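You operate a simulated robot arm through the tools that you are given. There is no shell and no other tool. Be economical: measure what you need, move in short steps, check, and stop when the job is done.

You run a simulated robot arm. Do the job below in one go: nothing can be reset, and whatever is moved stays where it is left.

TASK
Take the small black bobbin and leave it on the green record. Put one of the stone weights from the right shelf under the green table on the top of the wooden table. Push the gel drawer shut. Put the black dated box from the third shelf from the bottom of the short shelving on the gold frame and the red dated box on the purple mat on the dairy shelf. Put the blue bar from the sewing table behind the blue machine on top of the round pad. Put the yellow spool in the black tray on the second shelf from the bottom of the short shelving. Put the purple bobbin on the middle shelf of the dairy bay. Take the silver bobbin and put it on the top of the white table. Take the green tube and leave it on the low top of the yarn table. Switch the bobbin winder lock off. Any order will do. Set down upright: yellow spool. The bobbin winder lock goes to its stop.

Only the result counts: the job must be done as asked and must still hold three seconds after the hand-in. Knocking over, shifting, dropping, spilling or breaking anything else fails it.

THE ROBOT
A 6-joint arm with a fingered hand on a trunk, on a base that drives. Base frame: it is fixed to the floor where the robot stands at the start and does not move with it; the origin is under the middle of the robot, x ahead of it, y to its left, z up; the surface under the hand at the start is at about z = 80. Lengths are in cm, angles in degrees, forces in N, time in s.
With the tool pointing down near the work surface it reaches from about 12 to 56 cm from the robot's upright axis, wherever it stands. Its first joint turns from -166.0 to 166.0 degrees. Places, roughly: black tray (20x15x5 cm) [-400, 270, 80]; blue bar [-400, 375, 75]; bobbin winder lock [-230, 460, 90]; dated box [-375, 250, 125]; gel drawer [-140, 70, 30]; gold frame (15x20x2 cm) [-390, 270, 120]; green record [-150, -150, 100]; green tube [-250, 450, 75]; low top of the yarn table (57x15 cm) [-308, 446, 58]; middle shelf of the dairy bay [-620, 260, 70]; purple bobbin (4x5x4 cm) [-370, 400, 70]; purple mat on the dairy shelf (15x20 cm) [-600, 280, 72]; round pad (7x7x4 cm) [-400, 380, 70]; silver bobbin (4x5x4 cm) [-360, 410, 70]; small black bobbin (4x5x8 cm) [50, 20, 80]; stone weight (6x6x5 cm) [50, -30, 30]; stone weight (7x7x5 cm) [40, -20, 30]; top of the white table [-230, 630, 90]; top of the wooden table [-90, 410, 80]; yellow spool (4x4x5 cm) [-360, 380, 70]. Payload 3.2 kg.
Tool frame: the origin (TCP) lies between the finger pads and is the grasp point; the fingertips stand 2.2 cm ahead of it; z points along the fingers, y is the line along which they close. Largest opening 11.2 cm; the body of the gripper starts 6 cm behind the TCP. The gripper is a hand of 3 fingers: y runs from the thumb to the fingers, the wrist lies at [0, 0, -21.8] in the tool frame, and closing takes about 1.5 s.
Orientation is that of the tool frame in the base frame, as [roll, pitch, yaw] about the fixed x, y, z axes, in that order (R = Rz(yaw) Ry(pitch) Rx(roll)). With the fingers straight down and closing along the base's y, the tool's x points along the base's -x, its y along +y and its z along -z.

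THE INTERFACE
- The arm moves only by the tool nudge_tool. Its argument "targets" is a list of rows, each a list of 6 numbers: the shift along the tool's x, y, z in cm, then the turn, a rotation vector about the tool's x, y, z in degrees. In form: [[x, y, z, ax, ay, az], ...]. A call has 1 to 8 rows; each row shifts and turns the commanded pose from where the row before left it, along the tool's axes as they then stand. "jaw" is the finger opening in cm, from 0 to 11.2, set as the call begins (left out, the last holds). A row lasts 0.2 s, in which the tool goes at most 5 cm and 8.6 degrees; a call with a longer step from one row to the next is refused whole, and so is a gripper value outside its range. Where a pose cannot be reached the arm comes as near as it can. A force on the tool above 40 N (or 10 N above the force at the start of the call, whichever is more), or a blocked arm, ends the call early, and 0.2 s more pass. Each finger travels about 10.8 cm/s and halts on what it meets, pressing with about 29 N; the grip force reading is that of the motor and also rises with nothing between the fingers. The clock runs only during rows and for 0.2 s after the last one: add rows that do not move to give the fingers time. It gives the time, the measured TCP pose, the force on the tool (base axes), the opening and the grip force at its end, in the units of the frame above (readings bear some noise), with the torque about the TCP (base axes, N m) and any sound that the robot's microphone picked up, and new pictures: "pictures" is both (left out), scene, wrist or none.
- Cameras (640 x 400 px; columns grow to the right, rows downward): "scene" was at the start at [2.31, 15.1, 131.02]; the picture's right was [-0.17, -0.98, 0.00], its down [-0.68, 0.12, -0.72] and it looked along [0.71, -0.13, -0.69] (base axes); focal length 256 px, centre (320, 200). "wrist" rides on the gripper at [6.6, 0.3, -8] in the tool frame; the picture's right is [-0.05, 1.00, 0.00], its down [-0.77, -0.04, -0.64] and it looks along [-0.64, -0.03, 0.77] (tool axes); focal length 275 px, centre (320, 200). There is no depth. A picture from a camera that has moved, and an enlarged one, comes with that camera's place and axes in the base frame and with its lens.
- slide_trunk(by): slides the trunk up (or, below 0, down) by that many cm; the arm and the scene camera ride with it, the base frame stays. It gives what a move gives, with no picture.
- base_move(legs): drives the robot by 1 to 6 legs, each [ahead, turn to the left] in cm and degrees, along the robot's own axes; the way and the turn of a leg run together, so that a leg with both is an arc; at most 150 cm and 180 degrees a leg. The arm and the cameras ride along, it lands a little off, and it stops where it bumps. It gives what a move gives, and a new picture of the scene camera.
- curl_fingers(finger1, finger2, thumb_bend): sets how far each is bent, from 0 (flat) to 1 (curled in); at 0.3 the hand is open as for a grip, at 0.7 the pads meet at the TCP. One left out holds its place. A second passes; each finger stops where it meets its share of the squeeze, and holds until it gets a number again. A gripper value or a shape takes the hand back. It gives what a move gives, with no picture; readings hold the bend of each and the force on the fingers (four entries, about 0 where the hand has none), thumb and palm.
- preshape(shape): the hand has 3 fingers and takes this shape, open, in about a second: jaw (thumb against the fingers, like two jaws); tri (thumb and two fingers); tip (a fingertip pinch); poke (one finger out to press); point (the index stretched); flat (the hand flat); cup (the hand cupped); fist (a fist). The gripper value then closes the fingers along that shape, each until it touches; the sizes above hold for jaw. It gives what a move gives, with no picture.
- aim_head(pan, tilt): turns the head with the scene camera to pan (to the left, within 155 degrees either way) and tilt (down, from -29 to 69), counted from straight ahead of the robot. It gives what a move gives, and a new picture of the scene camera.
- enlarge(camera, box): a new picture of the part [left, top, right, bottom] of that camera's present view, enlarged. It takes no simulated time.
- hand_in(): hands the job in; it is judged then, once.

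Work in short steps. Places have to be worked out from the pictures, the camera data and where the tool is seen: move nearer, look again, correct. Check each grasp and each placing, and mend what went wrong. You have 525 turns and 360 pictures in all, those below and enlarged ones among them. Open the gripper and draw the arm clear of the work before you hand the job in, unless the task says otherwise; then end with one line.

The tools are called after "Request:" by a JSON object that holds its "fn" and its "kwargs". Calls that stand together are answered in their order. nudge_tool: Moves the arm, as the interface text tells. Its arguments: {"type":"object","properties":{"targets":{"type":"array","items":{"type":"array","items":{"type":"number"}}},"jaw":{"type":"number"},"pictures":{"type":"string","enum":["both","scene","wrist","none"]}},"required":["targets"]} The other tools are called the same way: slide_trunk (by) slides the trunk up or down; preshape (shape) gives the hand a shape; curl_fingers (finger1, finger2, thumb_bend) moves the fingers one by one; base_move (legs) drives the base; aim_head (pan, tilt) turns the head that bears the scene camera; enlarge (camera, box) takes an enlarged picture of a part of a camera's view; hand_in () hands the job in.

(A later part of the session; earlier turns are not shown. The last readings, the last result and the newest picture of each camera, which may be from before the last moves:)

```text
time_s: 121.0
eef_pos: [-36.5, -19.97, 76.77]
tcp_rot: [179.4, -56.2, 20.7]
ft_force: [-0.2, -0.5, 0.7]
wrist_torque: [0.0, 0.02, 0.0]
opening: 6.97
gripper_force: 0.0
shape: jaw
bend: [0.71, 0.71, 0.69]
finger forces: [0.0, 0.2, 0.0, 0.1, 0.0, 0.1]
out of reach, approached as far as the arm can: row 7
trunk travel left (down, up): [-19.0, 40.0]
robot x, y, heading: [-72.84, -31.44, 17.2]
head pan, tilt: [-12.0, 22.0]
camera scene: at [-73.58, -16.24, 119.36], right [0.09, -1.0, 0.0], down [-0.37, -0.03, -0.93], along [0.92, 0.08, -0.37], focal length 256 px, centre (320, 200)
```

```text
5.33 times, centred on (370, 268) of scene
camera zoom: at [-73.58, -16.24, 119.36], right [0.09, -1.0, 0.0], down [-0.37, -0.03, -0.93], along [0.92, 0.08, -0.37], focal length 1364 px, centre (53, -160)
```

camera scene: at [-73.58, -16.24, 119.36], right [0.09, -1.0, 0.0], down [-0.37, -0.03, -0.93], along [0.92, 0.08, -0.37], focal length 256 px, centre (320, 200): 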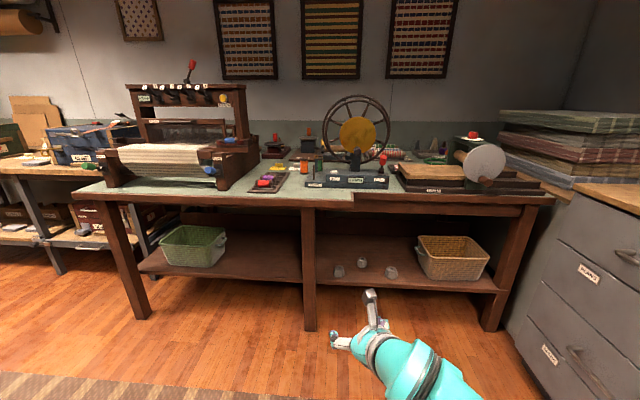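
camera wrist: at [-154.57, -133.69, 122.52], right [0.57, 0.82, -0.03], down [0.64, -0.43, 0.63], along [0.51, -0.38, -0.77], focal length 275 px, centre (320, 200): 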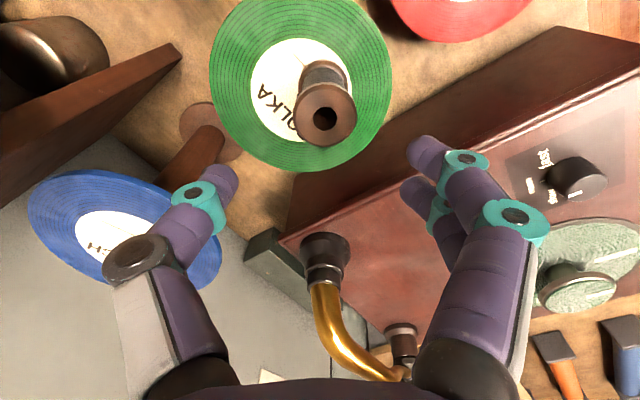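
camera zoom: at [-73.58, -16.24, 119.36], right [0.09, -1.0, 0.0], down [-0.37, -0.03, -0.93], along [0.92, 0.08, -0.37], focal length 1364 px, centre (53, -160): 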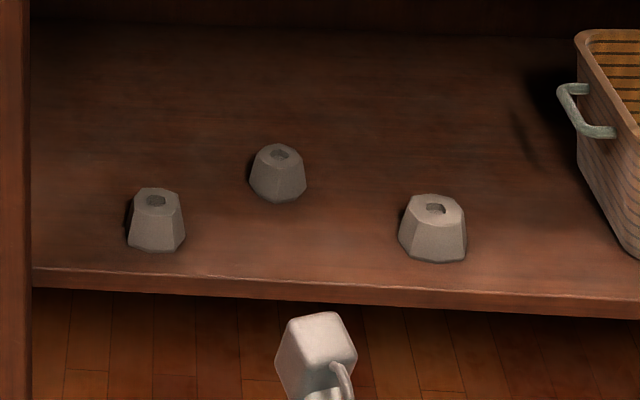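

Choose the right-hand weight, at about (37–40, -43.5). Lower the trunk fully and drive to about x=-22 in front of it.

Request:
{"fn": "slide_trunk", "kwargs": {"by": -19}}

Request:
{"fn": "base_move", "kwargs": {"legs": [[0, -28.5], [51, 0], [0, 11.5]]}}

Request:
{"fn": "enlarge", "kwargs": {"camera": "wrist", "box": [0, 0, 640, 400]}}

```text
time_s: 123.0
eef_pos: [-36.48, -20.13, 57.94]
tcp_rot: [179.6, -56.2, 20.6]
ft_force: [0.8, -0.2, 0.4]
wrist_torque: [0.03, 0.0, -0.01]
opening: 6.97
gripper_force: 0.0
shape: jaw
bend: [0.71, 0.71, 0.69]
finger forces: [0.0, 0.0, 0.0, 0.1, 0.1, 0.0]
trunk travel left (down, up): [0.0, 59.0]
robot x, y, heading: [-72.21, -30.94, 16.8]
head pan, tilt: [-12.0, 22.0]
```

```text
time_s: 128.2
eef_pos: [14.8, -39.99, 57.87]
tcp_rot: [179.4, -56.2, 4.8]
ft_force: [-0.9, 0.2, -0.7]
wrist_torque: [0.02, 0.01, 0.0]
opening: 6.97
gripper_force: 0.1
shape: jaw
bend: [0.71, 0.71, 0.69]
finger forces: [0.0, 0.1, 0.1, 0.0, 0.0, 0.0]
trunk travel left (down, up): [0.0, 59.0]
robot x, y, heading: [-22.88, -41.12, 1.1]
head pan, tilt: [-12.0, 22.0]
camera scene: at [-19.78, -26.25, 100.39], right [-0.19, -0.98, 0.0], down [-0.37, 0.07, -0.93], along [0.91, -0.17, -0.37], focal length 256 px, centre (320, 200)
```

scene: 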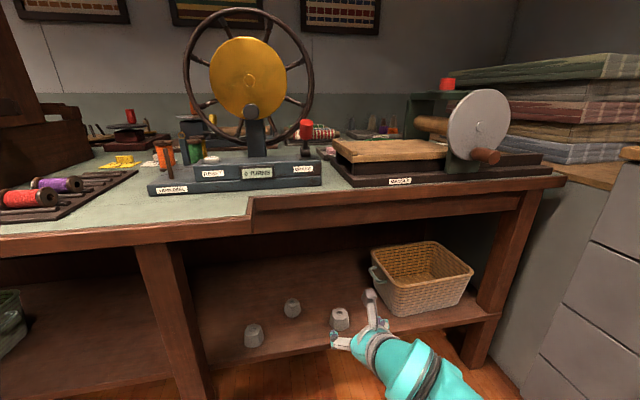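

```text
1.00 times, centred on (320, 200) of wrist (not enlarged: the box is as wide or as high as the picture)
camera zoom: at [11.73, -40.35, 67.63], right [0.05, -1.0, -0.03], down [-0.96, -0.04, -0.29], along [0.28, 0.05, -0.96], focal length 275 px, centre (320, 200)
```

zoom: 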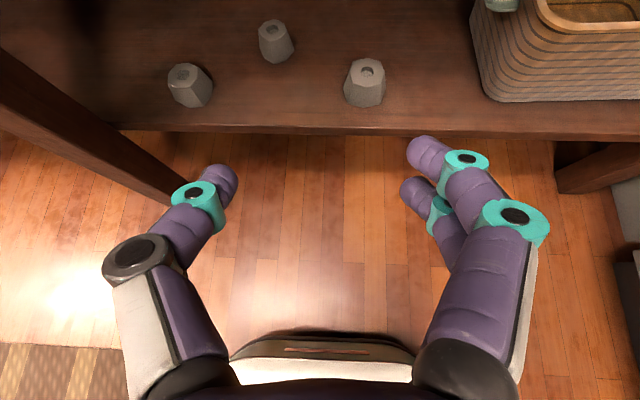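

Triangulated weight ≈(38.5, -44, 35.5). Lower the hand to the start of an approach line, opening to 10, then drive the base 12 cm ahead.

Request:
{"fn": "nudge_tool", "kwargs": {"targets": [[-2.9, 1.0, 2.4, 0, 0, 0], [-2.9, 1.0, 2.4, 0, 0, 0], [-2.9, 1.0, 2.4, 0, 0, 0], [-2.9, 1.0, 2.4, 0, 0, 0], [0, 0, 0, 0, 0, 0]], "jaw": 10, "pictures": "wrist"}}

```text
time_s: 129.4
eef_pos: [22.0, -44.83, 47.2]
tcp_rot: [179.5, -56.2, 4.7]
ft_force: [0.3, -0.8, -0.5]
wrist_torque: [0.01, 0.0, 0.01]
opening: 9.98
gripper_force: 0.0
shape: jaw
bend: [0.49, 0.49, 0.45]
finger forces: [0.0, 0.0, 0.0, 0.0, 0.0, 0.0]
out of reach, approached as far as the arm can: row 1, 2, 3, 4
trunk travel left (down, up): [0.0, 59.0]
robot x, y, heading: [-22.79, -40.9, 1.2]
head pan, tilt: [-12.0, 22.0]
camera wrist: at [18.97, -45.17, 56.96], right [0.05, -1.0, -0.03], down [-0.96, -0.04, -0.29], along [0.28, 0.05, -0.96], focal length 275 px, centre (320, 200)
```

wrist: 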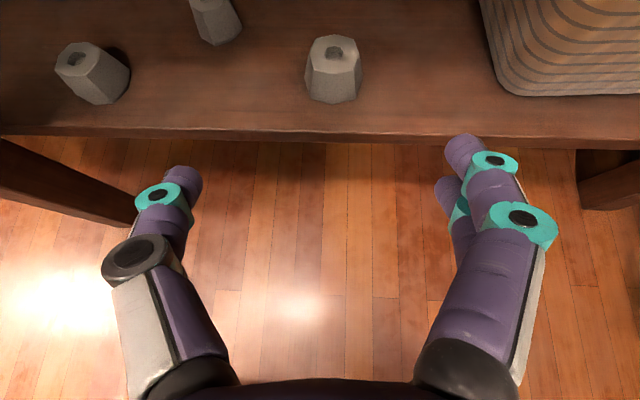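

Now the weight lies straight along the tool axis. Drive 10 cm ahead.

Request:
{"fn": "base_move", "kwargs": {"legs": [[10, 0]]}}

Request:
{"fn": "nudge_tool", "kwargs": {"targets": [[-1.4, 0, 2.5, 0, 0, 0], [-1.4, 0, 2.5, 0, 0, 0], [0, 0, 0, 0, 0, 0]], "pictures": "wrist"}}

```text
time_s: 130.6
eef_pos: [31.77, -44.58, 47.18]
tcp_rot: [179.5, -56.1, 4.9]
ft_force: [0.0, 0.4, -0.5]
wrist_torque: [0.0, 0.01, -0.01]
opening: 10.0
gripper_force: 0.1
shape: jaw
bend: [0.49, 0.49, 0.45]
finger forces: [0.0, 0.0, 0.0, 0.0, 0.1, 0.0]
trunk travel left (down, up): [0.0, 59.0]
robot x, y, heading: [-13.17, -41.17, 1.2]
head pan, tilt: [-12.0, 22.0]
camera scene: at [-10.04, -26.05, 100.39], right [-0.19, -0.98, 0.0], down [-0.37, 0.07, -0.93], along [0.91, -0.17, -0.37], focal length 256 px, centre (320, 200)
```

scene: 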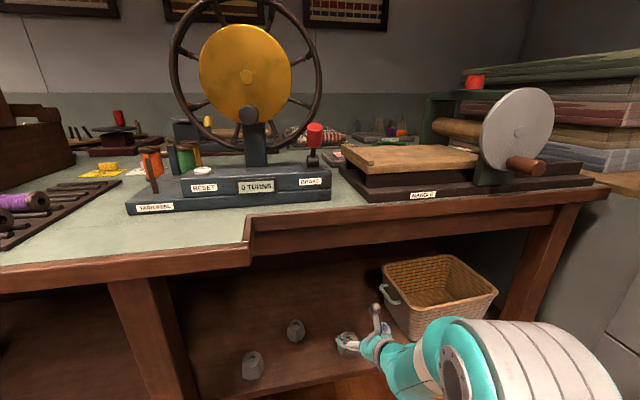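

```text
time_s: 131.3
eef_pos: [34.4, -44.41, 41.89]
tcp_rot: [179.5, -56.1, 4.9]
ft_force: [0.8, -0.2, -0.3]
wrist_torque: [-0.03, -0.02, -0.01]
opening: 9.97
gripper_force: 0.0
shape: jaw
bend: [0.49, 0.49, 0.45]
finger forces: [0.0, 0.1, 0.0, 0.0, 0.0, 0.1]
trunk travel left (down, up): [0.0, 59.0]
robot x, y, heading: [-13.35, -40.39, 1.4]
head pan, tilt: [-12.0, 22.0]
camera wrist: at [31.32, -44.8, 51.77], right [0.05, -1.0, -0.03], down [-0.96, -0.04, -0.29], along [0.28, 0.05, -0.96], focal length 275 px, centre (320, 200)
```

wrist: 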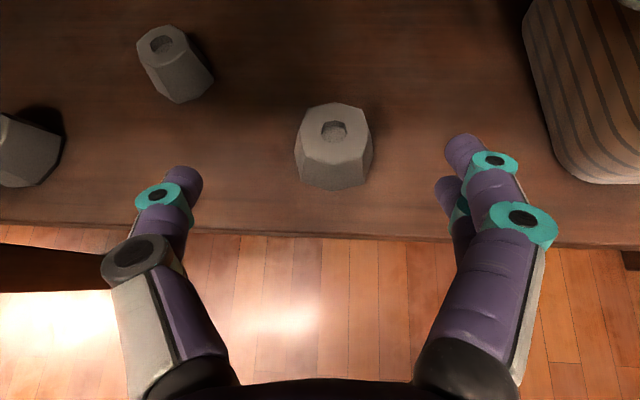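

Weight centre ≈(40, -44.8, 35). Advance along the tool, with a small shift right.

Request:
{"fn": "nudge_tool", "kwargs": {"targets": [[-0.5, 0.3, 2.6, 0, 0, 0], [-0.5, 0.3, 2.6, 0, 0, 0], [-0.5, 0.3, 2.0, 0, 0, 0], [0, 0, 0, 0, 0, 0]], "pictures": "wrist"}}

```text
time_s: 132.3
eef_pos: [39.43, -45.01, 36.85]
tcp_rot: [179.3, -56.2, 4.9]
ft_force: [0.0, -0.7, -0.1]
wrist_torque: [0.0, 0.01, -0.01]
opening: 10.0
gripper_force: 0.1
shape: jaw
bend: [0.49, 0.49, 0.45]
finger forces: [0.1, 0.0, 0.0, 0.0, 0.0, 0.0]
trunk travel left (down, up): [0.0, 59.0]
robot x, y, heading: [-13.14, -40.56, 1.2]
head pan, tilt: [-12.0, 22.0]
camera wrist: at [36.37, -45.37, 46.67], right [0.05, -1.0, -0.03], down [-0.96, -0.04, -0.29], along [0.28, 0.05, -0.96], focal length 275 px, centre (320, 200)
```

wrist: 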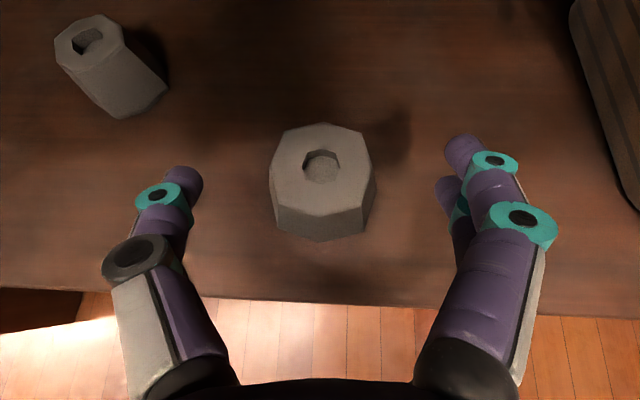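

The weight is smaller/lower than assumed: shelf about z=30. Lower further to TCP ≈(41, -45, 33.2).

Request:
{"fn": "nudge_tool", "kwargs": {"targets": [[-1.1, 0.1, 1.6, 0, 0, 0], [-1.0, 0.1, 1.6, 0, 0, 0], [0, 0, 0, 0, 0, 0]], "pictures": "wrist"}}

```text
time_s: 133.2
eef_pos: [40.94, -45.01, 33.3]
tcp_rot: [179.5, -56.2, 4.9]
ft_force: [-1.0, -0.4, 0.3]
wrist_torque: [-0.02, 0.01, 0.01]
opening: 9.97
gripper_force: 0.1
shape: jaw
bend: [0.49, 0.49, 0.45]
finger forces: [0.1, 0.1, 0.1, 0.1, 0.0, 0.0]
trunk travel left (down, up): [0.0, 59.0]
robot x, y, heading: [-13.14, -40.85, 1.4]
head pan, tilt: [-12.0, 22.0]
camera wrist: at [37.85, -45.42, 43.13], right [0.05, -1.0, -0.03], down [-0.96, -0.04, -0.29], along [0.28, 0.05, -0.96], focal length 275 px, centre (320, 200)
```

wrist: 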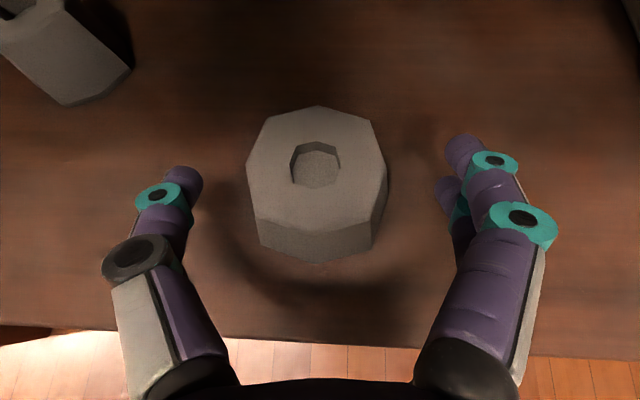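

Lower a little more and forward, watching the force.

Request:
{"fn": "nudge_tool", "kwargs": {"targets": [[-0.4, 0, 0.8, 0, 0, 0], [-0.4, 0.05, 0.8, 0, 0, 0], [0, 0, 0, 0, 0, 0]], "pictures": "wrist"}}

```text
time_s: 133.9
eef_pos: [41.77, -45.05, 31.82]
tcp_rot: [179.5, -56.2, 4.8]
ft_force: [-0.1, -0.2, 1.8]
wrist_torque: [-0.08, -0.05, -0.04]
opening: 10.0
gripper_force: 0.1
shape: jaw
bend: [0.49, 0.49, 0.45]
finger forces: [0.0, 1.4, 0.0, 0.1, 0.1, 0.0]
trunk travel left (down, up): [0.0, 59.0]
robot x, y, heading: [-12.75, -40.54, 1.0]
head pan, tilt: [-12.0, 22.0]
camera wrist: at [38.74, -45.38, 41.58], right [0.05, -1.0, -0.03], down [-0.96, -0.04, -0.29], along [0.28, 0.05, -0.96], focal length 275 px, centre (320, 200)
```

wrist: 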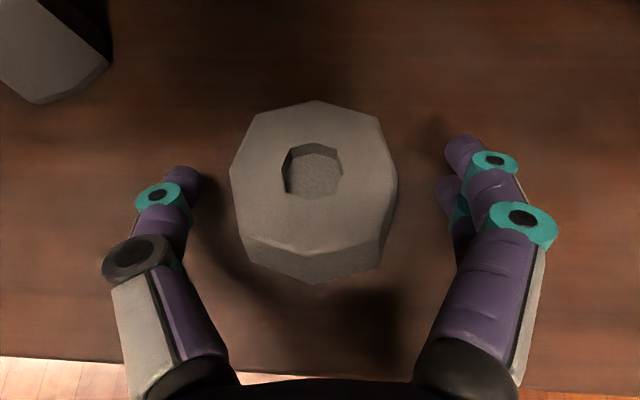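

Just touching the shelf. Close now.

Request:
{"fn": "nudge_tool", "kwargs": {"targets": [[0.3, 0, 0, 0, 0, 0], [0, 0, 0, 0, 0, 0], [0, 0, 0, 0, 0, 0], [0, 0, 0, 0, 0, 0], [0, 0, 0, 0, 0, 0], [0, 0, 0, 0, 0, 0]], "jaw": 0, "pictures": "wrist"}}

```text
time_s: 135.3
eef_pos: [41.93, -44.87, 32.11]
tcp_rot: [179.5, -56.1, 4.8]
ft_force: [0.4, 1.3, 1.5]
wrist_torque: [0.06, 0.0, -0.02]
opening: 5.85
gripper_force: 28.9
shape: jaw
bend: [0.72, 0.66, 0.7]
finger forces: [14.7, 8.8, 0.1, 0.0, 26.3, 0.0]
trunk travel left (down, up): [0.0, 59.0]
robot x, y, heading: [-13.08, -40.54, 1.1]
head pan, tilt: [-12.0, 22.0]
camera wrist: at [38.89, -45.3, 41.86], right [0.05, -1.0, -0.03], down [-0.96, -0.04, -0.29], along [0.28, 0.05, -0.96], focal length 275 px, centre (320, 200)
```

wrist: 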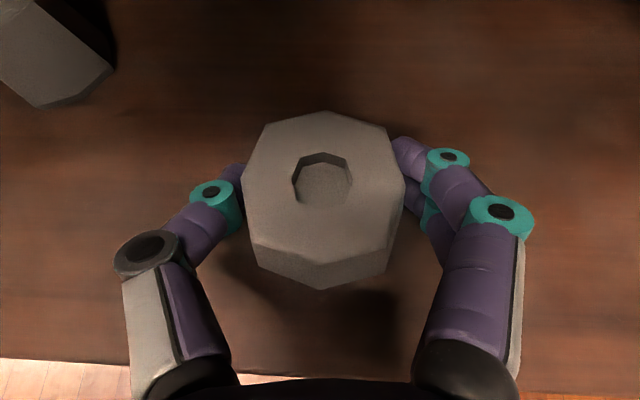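

Gripped (5.85 cm). Lift slightly along base z and check.

Request:
{"fn": "nudge_tool", "kwargs": {"targets": [[1.2, 0, -0.8, 0, 0, 0], [1.2, 0, -0.8, 0, 0, 0], [1.2, 0, -0.8, 0, 0, 0], [0, 0, 0, 0, 0, 0]], "pictures": "wrist"}}

```text
time_s: 136.3
eef_pos: [42.12, -45.01, 36.4]
tcp_rot: [179.4, -56.1, 4.8]
ft_force: [-0.2, -0.7, -4.1]
wrist_torque: [0.0, 0.03, 0.0]
opening: 5.82
gripper_force: 29.1
shape: jaw
bend: [0.73, 0.66, 0.7]
finger forces: [14.1, 9.2, 0.0, 0.0, 24.8, 0.1]
trunk travel left (down, up): [0.0, 59.0]
robot x, y, heading: [-12.73, -41.02, 1.1]
head pan, tilt: [-12.0, 22.0]
camera wrist: at [39.01, -45.38, 46.18], right [0.05, -1.0, -0.03], down [-0.96, -0.04, -0.29], along [0.28, 0.05, -0.96], focal length 275 px, centre (320, 200)
```

wrist: 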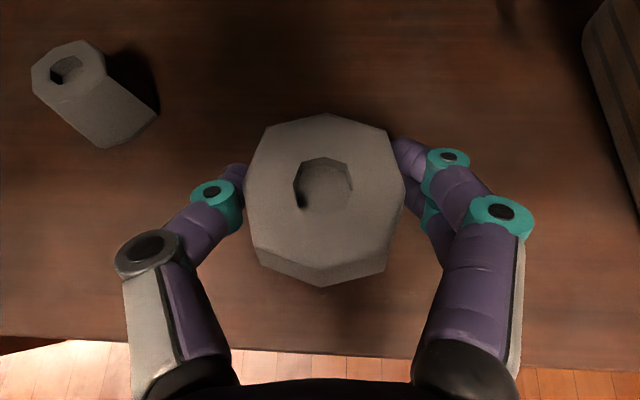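

Held (≈4 N). Raise a bit more and back the base out.

Request:
{"fn": "nudge_tool", "kwargs": {"targets": [[1.5, 0, -1, 0, 0, 0], [1.5, 0, -1, 0, 0, 0], [0, 0, 0, 0, 0, 0]], "pictures": "none"}}

Request:
{"fn": "base_move", "kwargs": {"legs": [[-60, 0]]}}

Request:
{"fn": "slide_trunk", "kwargs": {"by": 40}}

Request:
{"fn": "aim_head", "kwargs": {"pan": 95, "tilt": 20}}

```text
time_s: 137.2
eef_pos: [42.07, -44.83, 39.87]
tcp_rot: [179.5, -56.1, 4.8]
ft_force: [0.7, -0.4, -4.4]
wrist_torque: [0.02, -0.03, 0.0]
opening: 5.81
gripper_force: 28.9
shape: jaw
bend: [0.73, 0.66, 0.7]
finger forces: [14.1, 9.2, 0.1, 0.0, 24.8, 0.1]
trunk travel left (down, up): [0.0, 59.0]
robot x, y, heading: [-12.99, -40.79, 1.3]
head pan, tilt: [-12.0, 22.0]
```

```text
time_s: 140.5
eef_pos: [-16.5, -46.31, 39.94]
tcp_rot: [179.4, -56.0, 4.5]
ft_force: [-0.6, -0.1, -5.0]
wrist_torque: [0.0, 0.02, -0.01]
opening: 5.81
gripper_force: 29.0
shape: jaw
bend: [0.73, 0.66, 0.7]
finger forces: [14.2, 9.3, 0.0, 0.1, 24.8, 0.0]
trunk travel left (down, up): [0.0, 59.0]
robot x, y, heading: [-71.64, -41.75, 0.8]
head pan, tilt: [-12.0, 22.0]
camera scene: at [-68.47, -27.08, 100.39], right [-0.19, -0.98, 0.0], down [-0.37, 0.07, -0.93], along [0.91, -0.18, -0.37], focal length 256 px, centre (320, 200)
```

scene: 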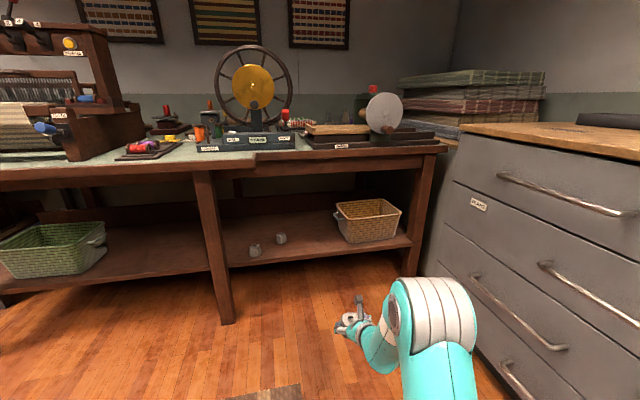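

```text
time_s: 144.3
eef_pos: [-16.38, -46.24, 79.84]
tcp_rot: [179.4, -56.1, 4.5]
ft_force: [0.5, -0.2, -5.0]
wrist_torque: [0.03, 0.01, 0.0]
opening: 5.81
gripper_force: 29.3
shape: jaw
bend: [0.73, 0.66, 0.7]
finger forces: [13.9, 9.4, 0.0, 0.1, 24.7, 0.1]
trunk travel left (down, up): [-40.0, 19.0]
robot x, y, heading: [-71.81, -41.7, 0.9]
head pan, tilt: [-12.0, 22.0]
```

```text
time_s: 146.2
eef_pos: [-16.64, -46.24, 79.85]
tcp_rot: [179.5, -56.1, 4.4]
ft_force: [1.1, 0.4, -4.4]
wrist_torque: [0.0, 0.03, 0.01]
opening: 5.81
gripper_force: 29.3
shape: jaw
bend: [0.73, 0.66, 0.7]
finger forces: [14.1, 9.2, 0.0, 0.0, 24.7, 0.1]
trunk travel left (down, up): [-40.0, 19.0]
robot x, y, heading: [-71.33, -41.67, 0.8]
head pan, tilt: [95.0, 20.0]
camera scene: at [-78.5, -16.02, 140.72], right [0.99, 0.1, 0.0], down [0.03, -0.34, -0.94], along [-0.09, 0.93, -0.34], focal length 256 px, centre (320, 200)
```

scene: 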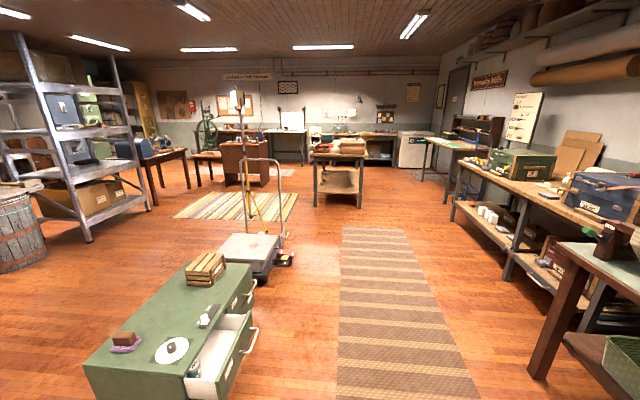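

Now carry it to the wooden table (near end at y≈340). Raise the trunk and drive up the aisle, stopping short.

Request:
{"fn": "slide_trunk", "kwargs": {"by": 19}}

Request:
{"fn": "base_move", "kwargs": {"legs": [[0, 91], [150, 0], [150, 0]]}}

Request:
{"fn": "aim_head", "kwargs": {"pan": -10, "tilt": 30}}

```text
time_s: 148.2
eef_pos: [-16.55, -46.25, 98.85]
tcp_rot: [179.6, -56.0, 4.6]
ft_force: [-0.1, -0.2, -4.8]
wrist_torque: [0.02, 0.03, -0.03]
opening: 5.81
gripper_force: 29.3
shape: jaw
bend: [0.73, 0.66, 0.7]
finger forces: [14.0, 9.3, 0.0, 0.0, 24.8, 0.0]
trunk travel left (down, up): [-59.0, 0.0]
robot x, y, heading: [-71.36, -42.01, 0.6]
head pan, tilt: [95.0, 20.0]
```

```text
time_s: 166.3
eef_pos: [-72.21, 309.32, 98.94]
tcp_rot: [179.5, -56.2, 93.7]
ft_force: [-0.1, 0.6, -4.9]
wrist_torque: [0.0, 0.02, 0.03]
opening: 5.78
gripper_force: 28.7
shape: jaw
bend: [0.73, 0.66, 0.7]
finger forces: [14.2, 9.2, 0.0, 0.1, 24.5, 0.0]
trunk travel left (down, up): [-59.0, 0.0]
robot x, y, heading: [-77.42, 254.39, 90.0]
head pan, tilt: [95.0, 20.0]
camera scene: at [-103.16, 247.46, 159.72], right [-0.09, 1.0, 0.0], down [0.34, 0.03, -0.94], along [-0.94, -0.08, -0.34], focal length 256 px, centre (320, 200)
```

scene: 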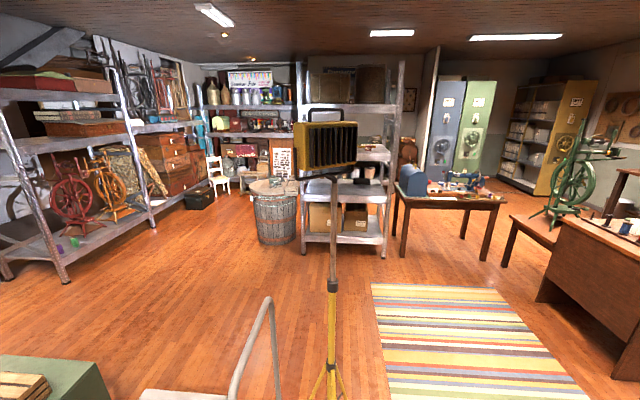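

```text
time_s: 168.2
eef_pos: [-72.24, 309.3, 98.82]
tcp_rot: [179.5, -56.0, 93.8]
ft_force: [-1.3, 0.4, -4.4]
wrist_torque: [-0.02, 0.0, 0.02]
opening: 5.77
gripper_force: 28.7
shape: jaw
bend: [0.73, 0.66, 0.7]
finger forces: [14.1, 9.2, 0.0, 0.1, 24.4, 0.1]
trunk travel left (down, up): [-59.0, 0.0]
robot x, y, heading: [-77.55, 254.56, 90.0]
head pan, tilt: [-10.0, 30.0]
camera scene: at [-92.33, 257.17, 158.11], right [0.99, -0.17, 0.0], down [-0.09, -0.49, -0.87], along [0.15, 0.85, -0.5], focal length 256 px, centre (320, 200)
```

scene: 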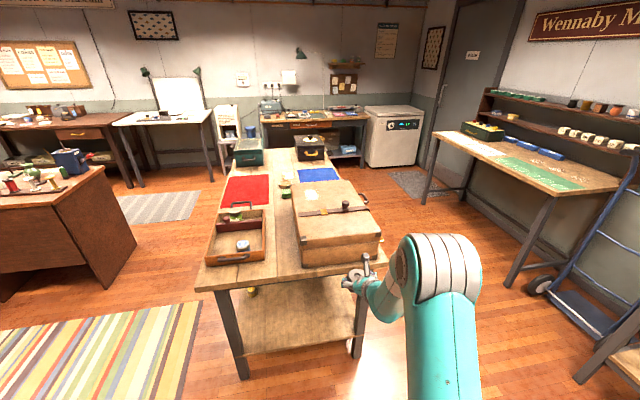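

Table near edge is at y≈332 with a free gap x∈[-103,-86] between tray and box. I'll shift the base to x≈-94 and approach.

Request:
{"fn": "base_move", "kwargs": {"legs": [[0, 39], [25, 0], [0, -39]]}}

```text
time_s: 173.7
eef_pos: [-89.39, 329.69, 99.03]
tcp_rot: [179.4, -56.2, 94.0]
ft_force: [-0.1, 0.0, -5.0]
wrist_torque: [-0.03, -0.02, 0.01]
opening: 5.74
gripper_force: 29.1
shape: jaw
bend: [0.73, 0.66, 0.7]
finger forces: [14.1, 9.2, 0.1, 0.0, 24.4, 0.1]
trunk travel left (down, up): [-59.0, 0.0]
robot x, y, heading: [-94.09, 274.58, 90.8]
head pan, tilt: [-10.0, 30.0]
camera scene: at [-109.06, 277.52, 158.11], right [0.99, -0.17, 0.0], down [-0.08, -0.49, -0.87], along [0.14, 0.85, -0.5], focal length 256 px, centre (320, 200)
```

scene: 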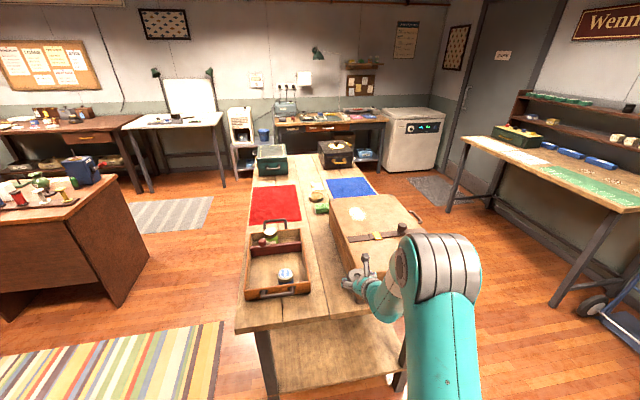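

Shift the hand left 4.5 cm, then drive 13 cm ahead.

Request:
{"fn": "nudge_tool", "kwargs": {"targets": [[0, -2.3, 0, 0, 0, 0], [0, -2.3, 0, 0, 0, 0], [0, 0, 0, 0, 0, 0]], "pictures": "none"}}

Request:
{"fn": "base_move", "kwargs": {"legs": [[13, 0]]}}

Request:
{"fn": "enlarge", "kwargs": {"camera": "wrist", "box": [0, 0, 640, 400]}}

```text
time_s: 174.5
eef_pos: [-93.79, 329.28, 99.04]
tcp_rot: [179.5, -55.9, 94.1]
ft_force: [0.2, 0.6, -4.0]
wrist_torque: [0.0, 0.02, -0.02]
opening: 5.74
gripper_force: 29.0
shape: jaw
bend: [0.73, 0.66, 0.7]
finger forces: [14.2, 9.1, 0.0, 0.0, 24.5, 0.0]
trunk travel left (down, up): [-59.0, 0.0]
robot x, y, heading: [-94.27, 274.7, 90.7]
head pan, tilt: [-10.0, 30.0]
```

```text
time_s: 175.8
eef_pos: [-93.78, 342.12, 98.93]
tcp_rot: [179.5, -56.0, 94.0]
ft_force: [0.9, 1.4, -3.7]
wrist_torque: [-0.04, 0.01, 0.01]
opening: 5.78
gripper_force: 29.0
shape: jaw
bend: [0.73, 0.66, 0.7]
finger forces: [14.3, 8.9, 0.0, 0.1, 24.4, 0.0]
trunk travel left (down, up): [-59.0, 0.0]
robot x, y, heading: [-94.18, 287.57, 90.2]
head pan, tilt: [-10.0, 30.0]
camera scene: at [-109.17, 290.58, 158.11], right [0.99, -0.17, 0.0], down [-0.08, -0.49, -0.87], along [0.15, 0.85, -0.5], focal length 256 px, centre (320, 200)
```

scene: 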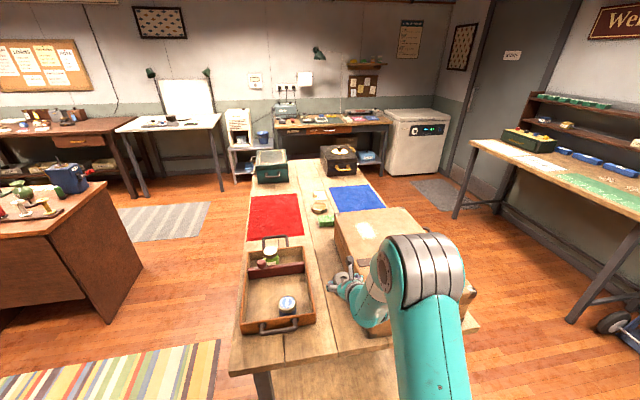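

```text
1.00 times, centred on (320, 200) of wrist (not enlarged: the box is as wide or as high as the picture)
camera zoom: at [-93.36, 339.38, 108.73], right [1.0, 0.04, -0.03], down [0.03, -0.96, -0.28], along [-0.04, 0.28, -0.96], focal length 275 px, centre (320, 200)
```

zoom: 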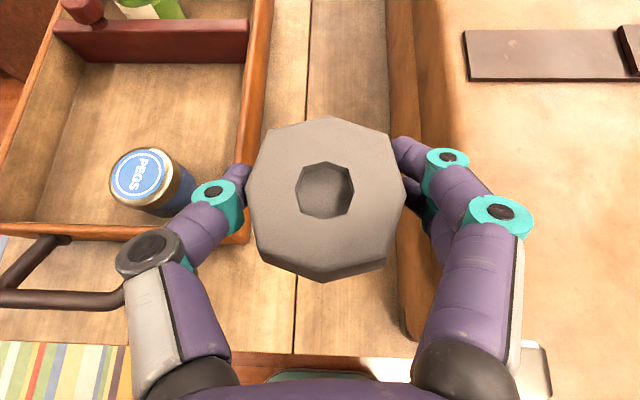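

Gap at table level is x∈[-101,-85]; centre on -93 and descend to about z=87.

Request:
{"fn": "nudge_tool", "kwargs": {"targets": [[-2.49, 0.8, 1.68, 0, 0, 0], [-2.49, 0, 1.68, 0, 0, 0], [-2.49, 0, 1.68, 0, 0, 0], [-2.49, 0, 1.68, 0, 0, 0], [0, 0, 0, 0, 0, 0]], "pictures": "wrist"}}

```text
time_s: 177.0
eef_pos: [-92.71, 341.88, 87.02]
tcp_rot: [179.5, -56.1, 94.0]
ft_force: [-0.5, 0.5, -4.4]
wrist_torque: [-0.04, 0.01, -0.01]
opening: 5.75
gripper_force: 29.0
shape: jaw
bend: [0.73, 0.66, 0.7]
finger forces: [14.1, 9.1, 0.0, 0.0, 24.4, 0.0]
trunk travel left (down, up): [-59.0, 0.0]
robot x, y, heading: [-94.37, 287.82, 90.3]
head pan, tilt: [-10.0, 30.0]
camera wrist: at [-92.32, 339.03, 96.78], right [1.0, 0.04, -0.03], down [0.03, -0.96, -0.28], along [-0.04, 0.28, -0.96], focal length 275 px, centre (320, 200)
```

wrist: 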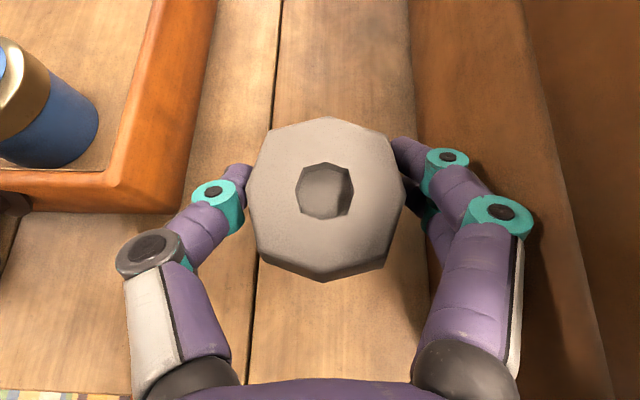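

Request:
{"fn": "nudge_tool", "kwargs": {"targets": [[-1.66, 0, 1.12, 0, 0, 0], [-1.25, 0, 0.84, 0, 0, 0], [0, 0, 0, 0, 0, 0]], "pictures": "none"}}

Request:
{"fn": "nudge_tool", "kwargs": {"targets": [[-0.6, 0, 0.4, 0, 0, 0], [0, 0, 0, 0, 0, 0]], "pictures": "none"}}

```text
time_s: 177.8
eef_pos: [-92.78, 341.9, 83.47]
tcp_rot: [179.5, -56.1, 94.0]
ft_force: [-0.1, -0.2, -4.4]
wrist_torque: [-0.02, 0.02, -0.03]
opening: 5.72
gripper_force: 28.8
shape: jaw
bend: [0.73, 0.66, 0.7]
finger forces: [14.1, 9.2, 0.0, 0.0, 24.3, 0.0]
trunk travel left (down, up): [-59.0, 0.0]
robot x, y, heading: [-94.24, 287.7, 90.6]
head pan, tilt: [-10.0, 30.0]
```

```text
time_s: 178.4
eef_pos: [-92.75, 342.11, 82.81]
tcp_rot: [179.5, -56.1, 93.9]
ft_force: [0.1, 0.9, 0.4]
wrist_torque: [-0.05, 0.01, 0.03]
opening: 5.76
gripper_force: 29.6
shape: jaw
bend: [0.72, 0.66, 0.7]
finger forces: [16.8, 9.7, 0.1, 0.0, 25.3, 0.1]
trunk travel left (down, up): [-59.0, 0.0]
robot x, y, heading: [-94.0, 287.73, 90.2]
head pan, tilt: [-10.0, 30.0]
```

Contact (load taken over). Open to 8.

Request:
{"fn": "nudge_tool", "kwargs": {"targets": [[-0.1, 0, 0.07, 0, 0, 0], [0, 0, 0, 0, 0, 0], [0, 0, 0, 0, 0, 0], [0, 0, 0, 0, 0, 0]], "jaw": 8.2, "pictures": "wrist"}}

```text
time_s: 179.4
eef_pos: [-92.84, 342.09, 82.75]
tcp_rot: [179.6, -56.0, 94.0]
ft_force: [1.1, -0.3, 0.5]
wrist_torque: [-0.01, 0.03, -0.01]
opening: 8.17
gripper_force: 0.1
shape: jaw
bend: [0.65, 0.65, 0.61]
finger forces: [0.0, 0.0, 0.0, 0.0, 0.0, 0.0]
trunk travel left (down, up): [-59.0, 0.0]
robot x, y, heading: [-94.34, 287.9, 90.2]
head pan, tilt: [-10.0, 30.0]
camera wrist: at [-92.46, 339.24, 92.44], right [1.0, 0.04, -0.03], down [0.03, -0.96, -0.29], along [-0.04, 0.28, -0.96], focal length 275 px, centre (320, 200)
```

wrist: 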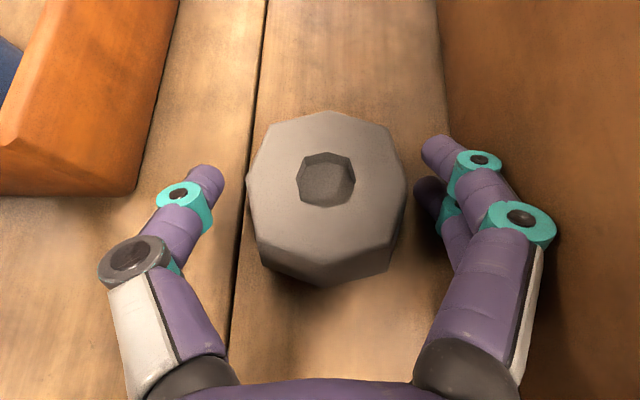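

Weight is on the table. Withdraw along the tool axis and back the base up.

Request:
{"fn": "nudge_tool", "kwargs": {"targets": [[0.8, 0, -3, 0, 0, 0], [1.5, 0, -4, 0, 0, 0], [2, 0, -3, 0, 0, 0], [0, 0, 0, 0, 0, 0]], "pictures": "wrist"}}

Request:
{"fn": "base_move", "kwargs": {"legs": [[-50, 0]]}}

```text
time_s: 180.4
eef_pos: [-92.6, 336.57, 91.62]
tcp_rot: [179.4, -55.9, 94.1]
ft_force: [-11.2, -0.4, 0.1]
wrist_torque: [0.02, -0.2, -0.32]
opening: 8.08
gripper_force: 0.1
shape: jaw
bend: [0.65, 0.66, 0.61]
finger forces: [7.0, 5.3, 0.0, 0.0, 0.0, 0.0]
trunk travel left (down, up): [-59.0, 0.0]
robot x, y, heading: [-94.47, 287.64, 90.4]
head pan, tilt: [-10.0, 30.0]
camera wrist: at [-92.27, 333.6, 101.44], right [1.0, 0.04, -0.03], down [0.03, -0.96, -0.28], along [-0.04, 0.28, -0.96], focal length 275 px, centre (320, 200)
```

wrist: 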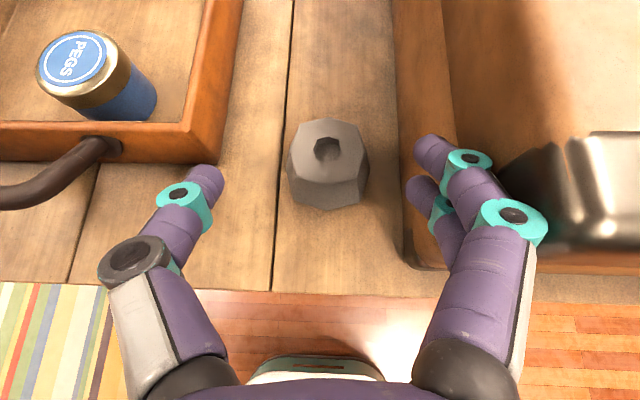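

```text
time_s: 183.4
eef_pos: [-92.38, 285.4, 91.64]
tcp_rot: [179.5, -56.1, 94.7]
ft_force: [0.8, 0.9, 0.5]
wrist_torque: [0.01, 0.0, 0.01]
opening: 8.16
gripper_force: 0.1
shape: jaw
bend: [0.65, 0.65, 0.61]
finger forces: [0.1, 0.0, 0.0, 0.0, 0.1, 0.0]
trunk travel left (down, up): [-59.0, 0.0]
robot x, y, heading: [-93.61, 236.41, 91.2]
head pan, tilt: [-10.0, 30.0]
camera scene: at [-108.58, 239.0, 158.11], right [0.99, -0.16, 0.0], down [-0.08, -0.49, -0.87], along [0.13, 0.86, -0.5], focal length 256 px, centre (320, 200)
```

scene: 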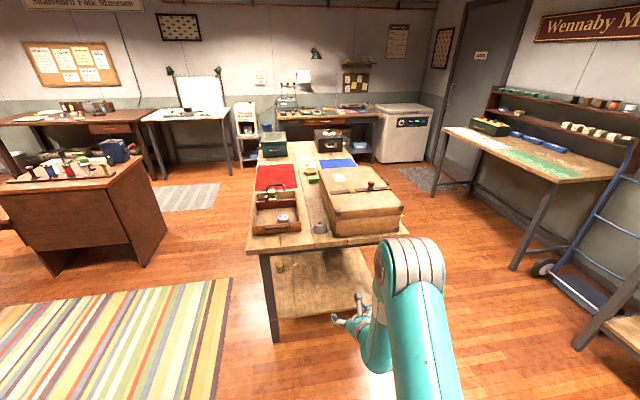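

Weight placed. Next the gel drawer: drive to about (-62, 72) and face it (heading 180).

Request:
{"fn": "base_move", "kwargs": {"legs": [[0, -170], [120, 0], [47, 0], [0, -101]]}}

Request:
{"fn": "aim_head", "kwargs": {"pan": 0, "tilt": 40}}

```text
time_s: 202.6
eef_pos: [-93.97, 77.11, 91.71]
tcp_rot: [179.5, -56.1, -169.3]
ft_force: [0.6, -0.1, 0.4]
wrist_torque: [-0.02, 0.03, -0.01]
opening: 8.15
gripper_force: 0.1
shape: jaw
bend: [0.65, 0.65, 0.61]
finger forces: [0.1, 0.1, 0.0, 0.0, 0.0, 0.0]
trunk travel left (down, up): [-59.0, 0.0]
robot x, y, heading: [-45.12, 80.85, -172.9]
head pan, tilt: [-10.0, 30.0]
camera scene: at [-46.05, 65.62, 158.11], right [0.05, 1.0, 0.0], down [0.5, -0.03, -0.87], along [-0.86, 0.04, -0.5], focal length 256 px, centre (320, 200)
```

scene: 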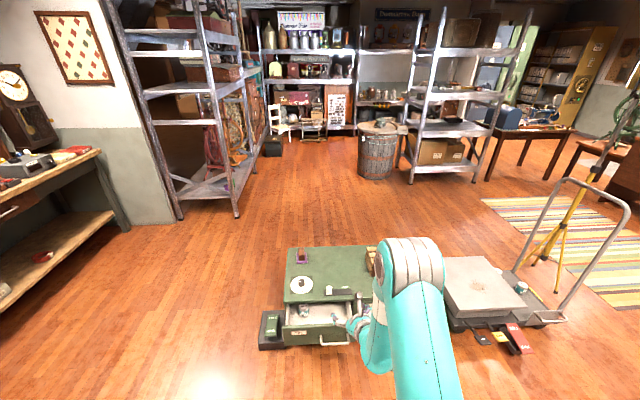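

```text
time_s: 203.3
eef_pos: [-94.03, 77.04, 91.7]
tcp_rot: [179.5, -56.1, -169.3]
ft_force: [-0.5, -0.6, -0.3]
wrist_torque: [-0.02, 0.0, -0.02]
opening: 8.19
gripper_force: 0.0
shape: jaw
bend: [0.65, 0.65, 0.61]
finger forces: [0.1, 0.0, 0.0, 0.1, 0.0, 0.0]
trunk travel left (down, up): [-59.0, 0.0]
robot x, y, heading: [-45.54, 80.99, -173.1]
head pan, tilt: [0.0, 40.0]
camera scene: at [-45.46, 64.11, 156.58], right [-0.12, 0.99, 0.0], down [0.64, 0.08, -0.77], along [-0.76, -0.09, -0.64], focal length 256 px, centre (320, 200)
```

scene: 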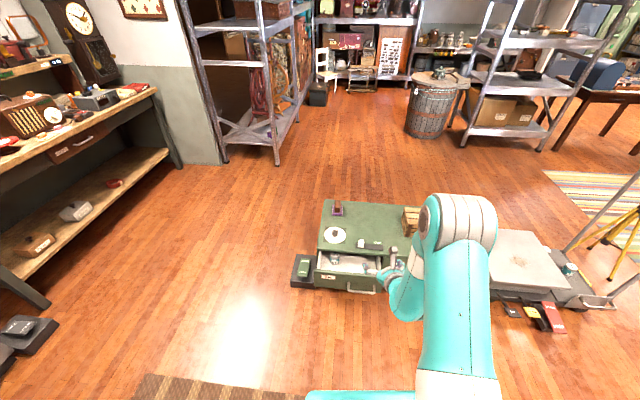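

Request:
{"fn": "enlarge", "kwargs": {"camera": "scene", "box": [270, 190, 450, 310]}}

Request:
{"fn": "enlarge", "kwargs": {"camera": "wrist", "box": [0, 0, 640, 400]}}

```text
3.33 times, centred on (360, 250) of scene
camera zoom: at [-45.46, 64.11, 156.58], right [-0.12, 0.99, 0.0], down [0.64, 0.08, -0.77], along [-0.76, -0.09, -0.64], focal length 852 px, centre (187, 33)
```

zoom: 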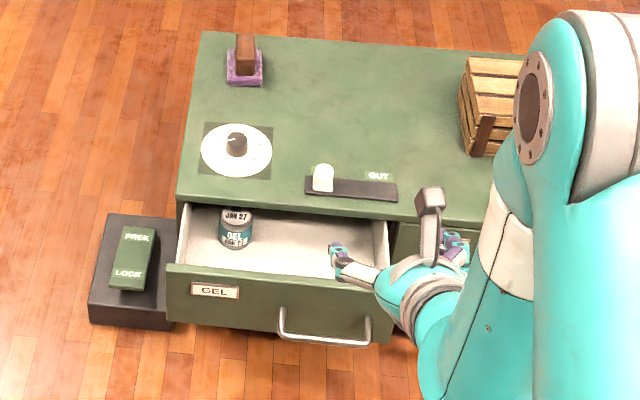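

```text
1.00 times, centred on (320, 200) of wrist (not enlarged: the box is as wide or as high as the picture)
camera zoom: at [-91.18, 77.97, 101.42], right [-0.15, 0.99, -0.03], down [0.95, 0.14, -0.29], along [-0.28, -0.08, -0.96], focal length 275 px, centre (320, 200)
```

zoom: 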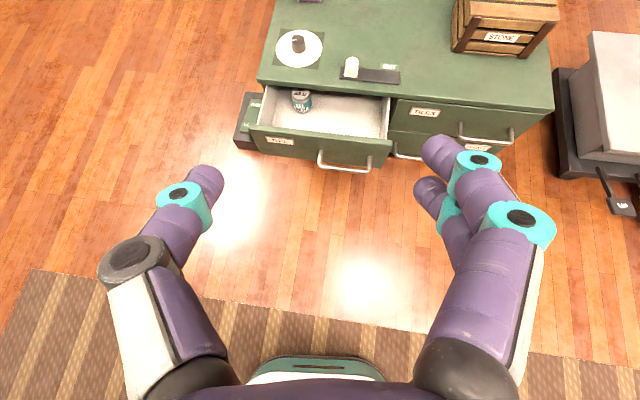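

Drawer front is at x≈-117, centre y≈70, face z≈40–50. Close the fingers, lower the trunk, and line up beside the handle.

Request:
{"fn": "slide_trunk", "kwargs": {"by": -40}}

Request:
{"fn": "slide_trunk", "kwargs": {"by": -6}}

Request:
{"fn": "nudge_tool", "kwargs": {"targets": [[0, -3, 0, 0, 0, 0], [0, -3, 0, 0, 0, 0], [0, -2, 0, 0, 0, 0], [0, 0, 0, 0, 0, 0], [0, 0, 0, 0, 0, 0]], "jaw": 0}}

```text
time_s: 207.1
eef_pos: [-93.98, 77.04, 51.55]
tcp_rot: [179.4, -56.2, -169.3]
ft_force: [-0.3, 0.5, 0.2]
wrist_torque: [-0.02, -0.02, 0.01]
opening: 8.19
gripper_force: 0.0
shape: jaw
bend: [0.65, 0.65, 0.61]
finger forces: [0.0, 0.0, 0.1, 0.0, 0.0, 0.1]
trunk travel left (down, up): [-19.0, 40.0]
robot x, y, heading: [-45.57, 80.9, -173.0]
head pan, tilt: [0.0, 40.0]
```

```text
time_s: 208.1
eef_pos: [-93.99, 77.15, 45.59]
tcp_rot: [179.5, -56.1, -169.3]
ft_force: [-0.5, 0.2, 0.6]
wrist_torque: [-0.01, 0.0, 0.01]
opening: 8.18
gripper_force: 0.0
shape: jaw
bend: [0.65, 0.65, 0.61]
finger forces: [0.1, 0.1, 0.0, 0.0, 0.0, 0.0]
trunk travel left (down, up): [-13.0, 46.0]
robot x, y, heading: [-45.05, 80.93, -173.2]
head pan, tilt: [0.0, 40.0]
```

```text
time_s: 209.3
eef_pos: [-92.3, 70.75, 45.2]
tcp_rot: [179.9, -56.3, -169.3]
ft_force: [0.3, -0.5, 0.1]
wrist_torque: [-0.01, -0.03, -0.02]
opening: 0.0
gripper_force: 28.8
shape: jaw
bend: [0.67, 0.67, 0.76]
finger forces: [0.0, 0.0, 0.0, 0.0, 0.0, 0.0]
out of reach, approached as far as the arm can: row 3
trunk travel left (down, up): [-13.0, 46.0]
robot x, y, heading: [-45.4, 80.87, -173.1]
head pan, tilt: [0.0, 40.0]
camera scene: at [-45.45, 64.1, 110.58], right [-0.12, 0.99, 0.0], down [0.64, 0.08, -0.77], along [-0.76, -0.09, -0.64], focal length 256 px, centre (320, 200)
camera wrist: at [-89.53, 71.67, 55.02], right [-0.16, 0.99, -0.04], down [0.95, 0.14, -0.29], along [-0.28, -0.08, -0.96], focal length 275 px, centre (320, 200)
```

scene: 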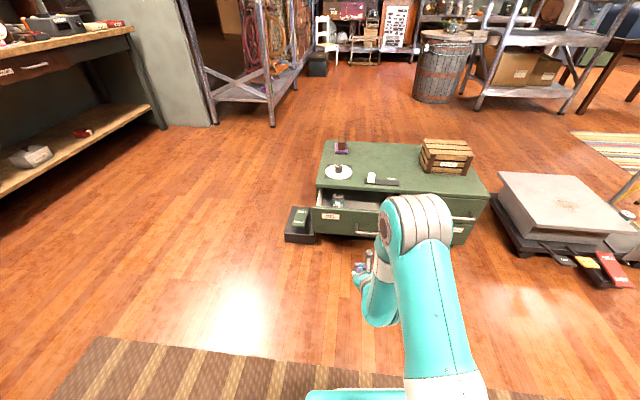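
wrist: 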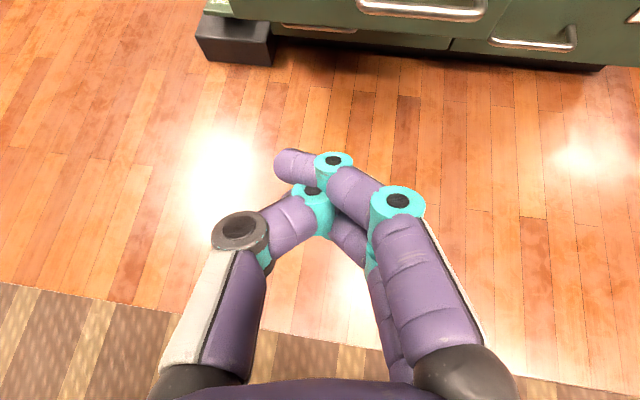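

Re-triangulated: drawer front top edge at (-124, 68, 41), face z 27–41. Lower 8.5 cm more and drive 24 cm ahead, stopping just short of the front.

Request:
{"fn": "slide_trunk", "kwargs": {"by": -8.5}}

Request:
{"fn": "base_move", "kwargs": {"legs": [[24, 0]]}}

Request:
{"fn": "enlarge", "kwargs": {"camera": "wrist", "box": [0, 0, 640, 400]}}

```text
time_s: 210.6
eef_pos: [-92.46, 70.77, 36.85]
tcp_rot: [180.0, -56.3, -169.3]
ft_force: [-0.1, 0.0, 0.8]
wrist_torque: [-0.03, -0.03, -0.02]
opening: 0.0
gripper_force: 28.6
shape: jaw
bend: [0.67, 0.67, 0.76]
finger forces: [0.0, 0.1, 0.0, 0.0, 0.0, 0.1]
trunk travel left (down, up): [-4.5, 54.5]
robot x, y, heading: [-45.2, 81.04, -173.0]
head pan, tilt: [0.0, 40.0]
```

```text
time_s: 212.3
eef_pos: [-116.13, 68.18, 36.73]
tcp_rot: [180.0, -56.3, -169.6]
ft_force: [-0.7, 0.0, 0.0]
wrist_torque: [0.0, -0.01, -0.02]
opening: 0.0
gripper_force: 29.1
shape: jaw
bend: [0.67, 0.67, 0.76]
finger forces: [0.1, 0.1, 0.0, 0.0, 0.0, 0.0]
trunk travel left (down, up): [-4.5, 54.5]
robot x, y, heading: [-69.03, 77.55, -173.5]
head pan, tilt: [0.0, 40.0]
camera scene: at [-69.27, 61.24, 102.08], right [-0.12, 0.99, 0.0], down [0.64, 0.08, -0.77], along [-0.76, -0.09, -0.64], focal length 256 px, centre (320, 200)
```

scene: 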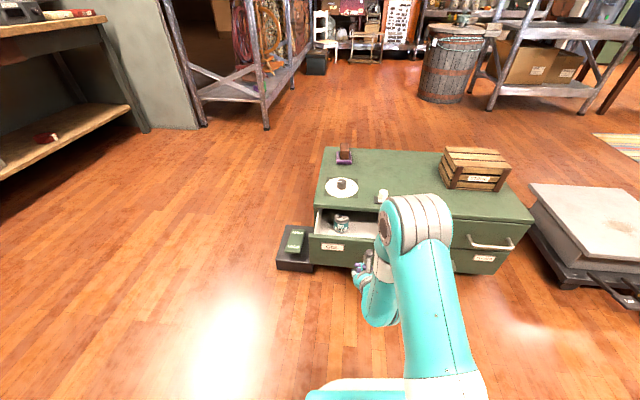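

```text
1.00 times, centred on (320, 200) of wrist (not enlarged: the box is as wide or as high as the picture)
camera zoom: at [-113.31, 69.06, 46.52], right [-0.15, 0.99, -0.04], down [0.95, 0.14, -0.29], along [-0.28, -0.08, -0.96], focal length 275 px, centre (320, 200)
```

zoom: 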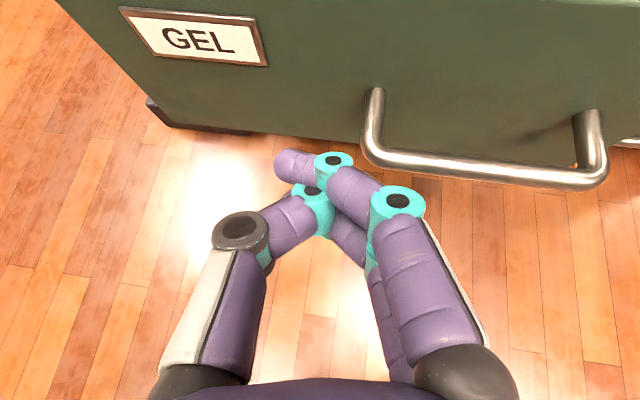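

Tips are just left of the handle. Shift 2 cm left, then push slowly forward.

Request:
{"fn": "nudge_tool", "kwargs": {"targets": [[0, -2, 0, 0, 0, 0], [0.44, 0, 0.66, 0, 0, 0], [0.44, 0, 0.66, 0, 0, 0], [0.44, 0, 0.66, 0, 0, 0], [0.44, 0, 0.66, 0, 0, 0], [0.44, 0, 0.66, 0, 0, 0], [0.44, 0, 0.66, 0, 0, 0], [0.44, 0, 0.66, 0, 0, 0]], "pictures": "wrist"}}

```text
time_s: 214.1
eef_pos: [-120.68, 68.08, 35.65]
tcp_rot: [-179.7, -56.4, -169.5]
ft_force: [0.5, -0.5, 0.2]
wrist_torque: [0.01, -0.01, 0.0]
opening: 0.02
gripper_force: 29.0
shape: jaw
bend: [0.67, 0.67, 0.76]
finger forces: [0.0, 0.0, 0.0, 0.0, 0.0, 0.0]
out of reach, approached as far as the arm can: row 1, 3, 5, 7
trunk travel left (down, up): [-4.5, 54.5]
robot x, y, heading: [-69.18, 78.11, -173.4]
head pan, tilt: [0.0, 40.0]
camera wrist: at [-117.94, 69.14, 45.53], right [-0.16, 0.99, -0.04], down [0.95, 0.14, -0.29], along [-0.28, -0.09, -0.96], focal length 275 px, centre (320, 200)
```

wrist: 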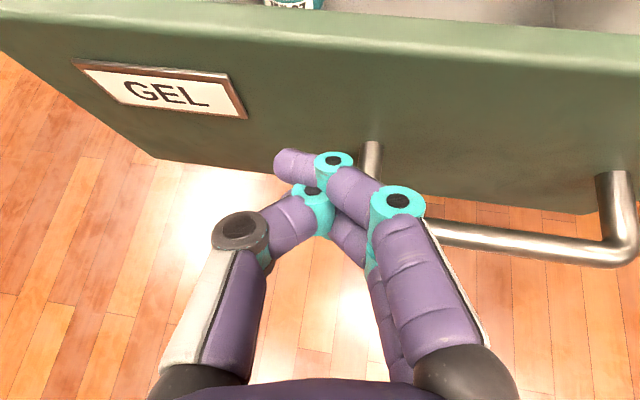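

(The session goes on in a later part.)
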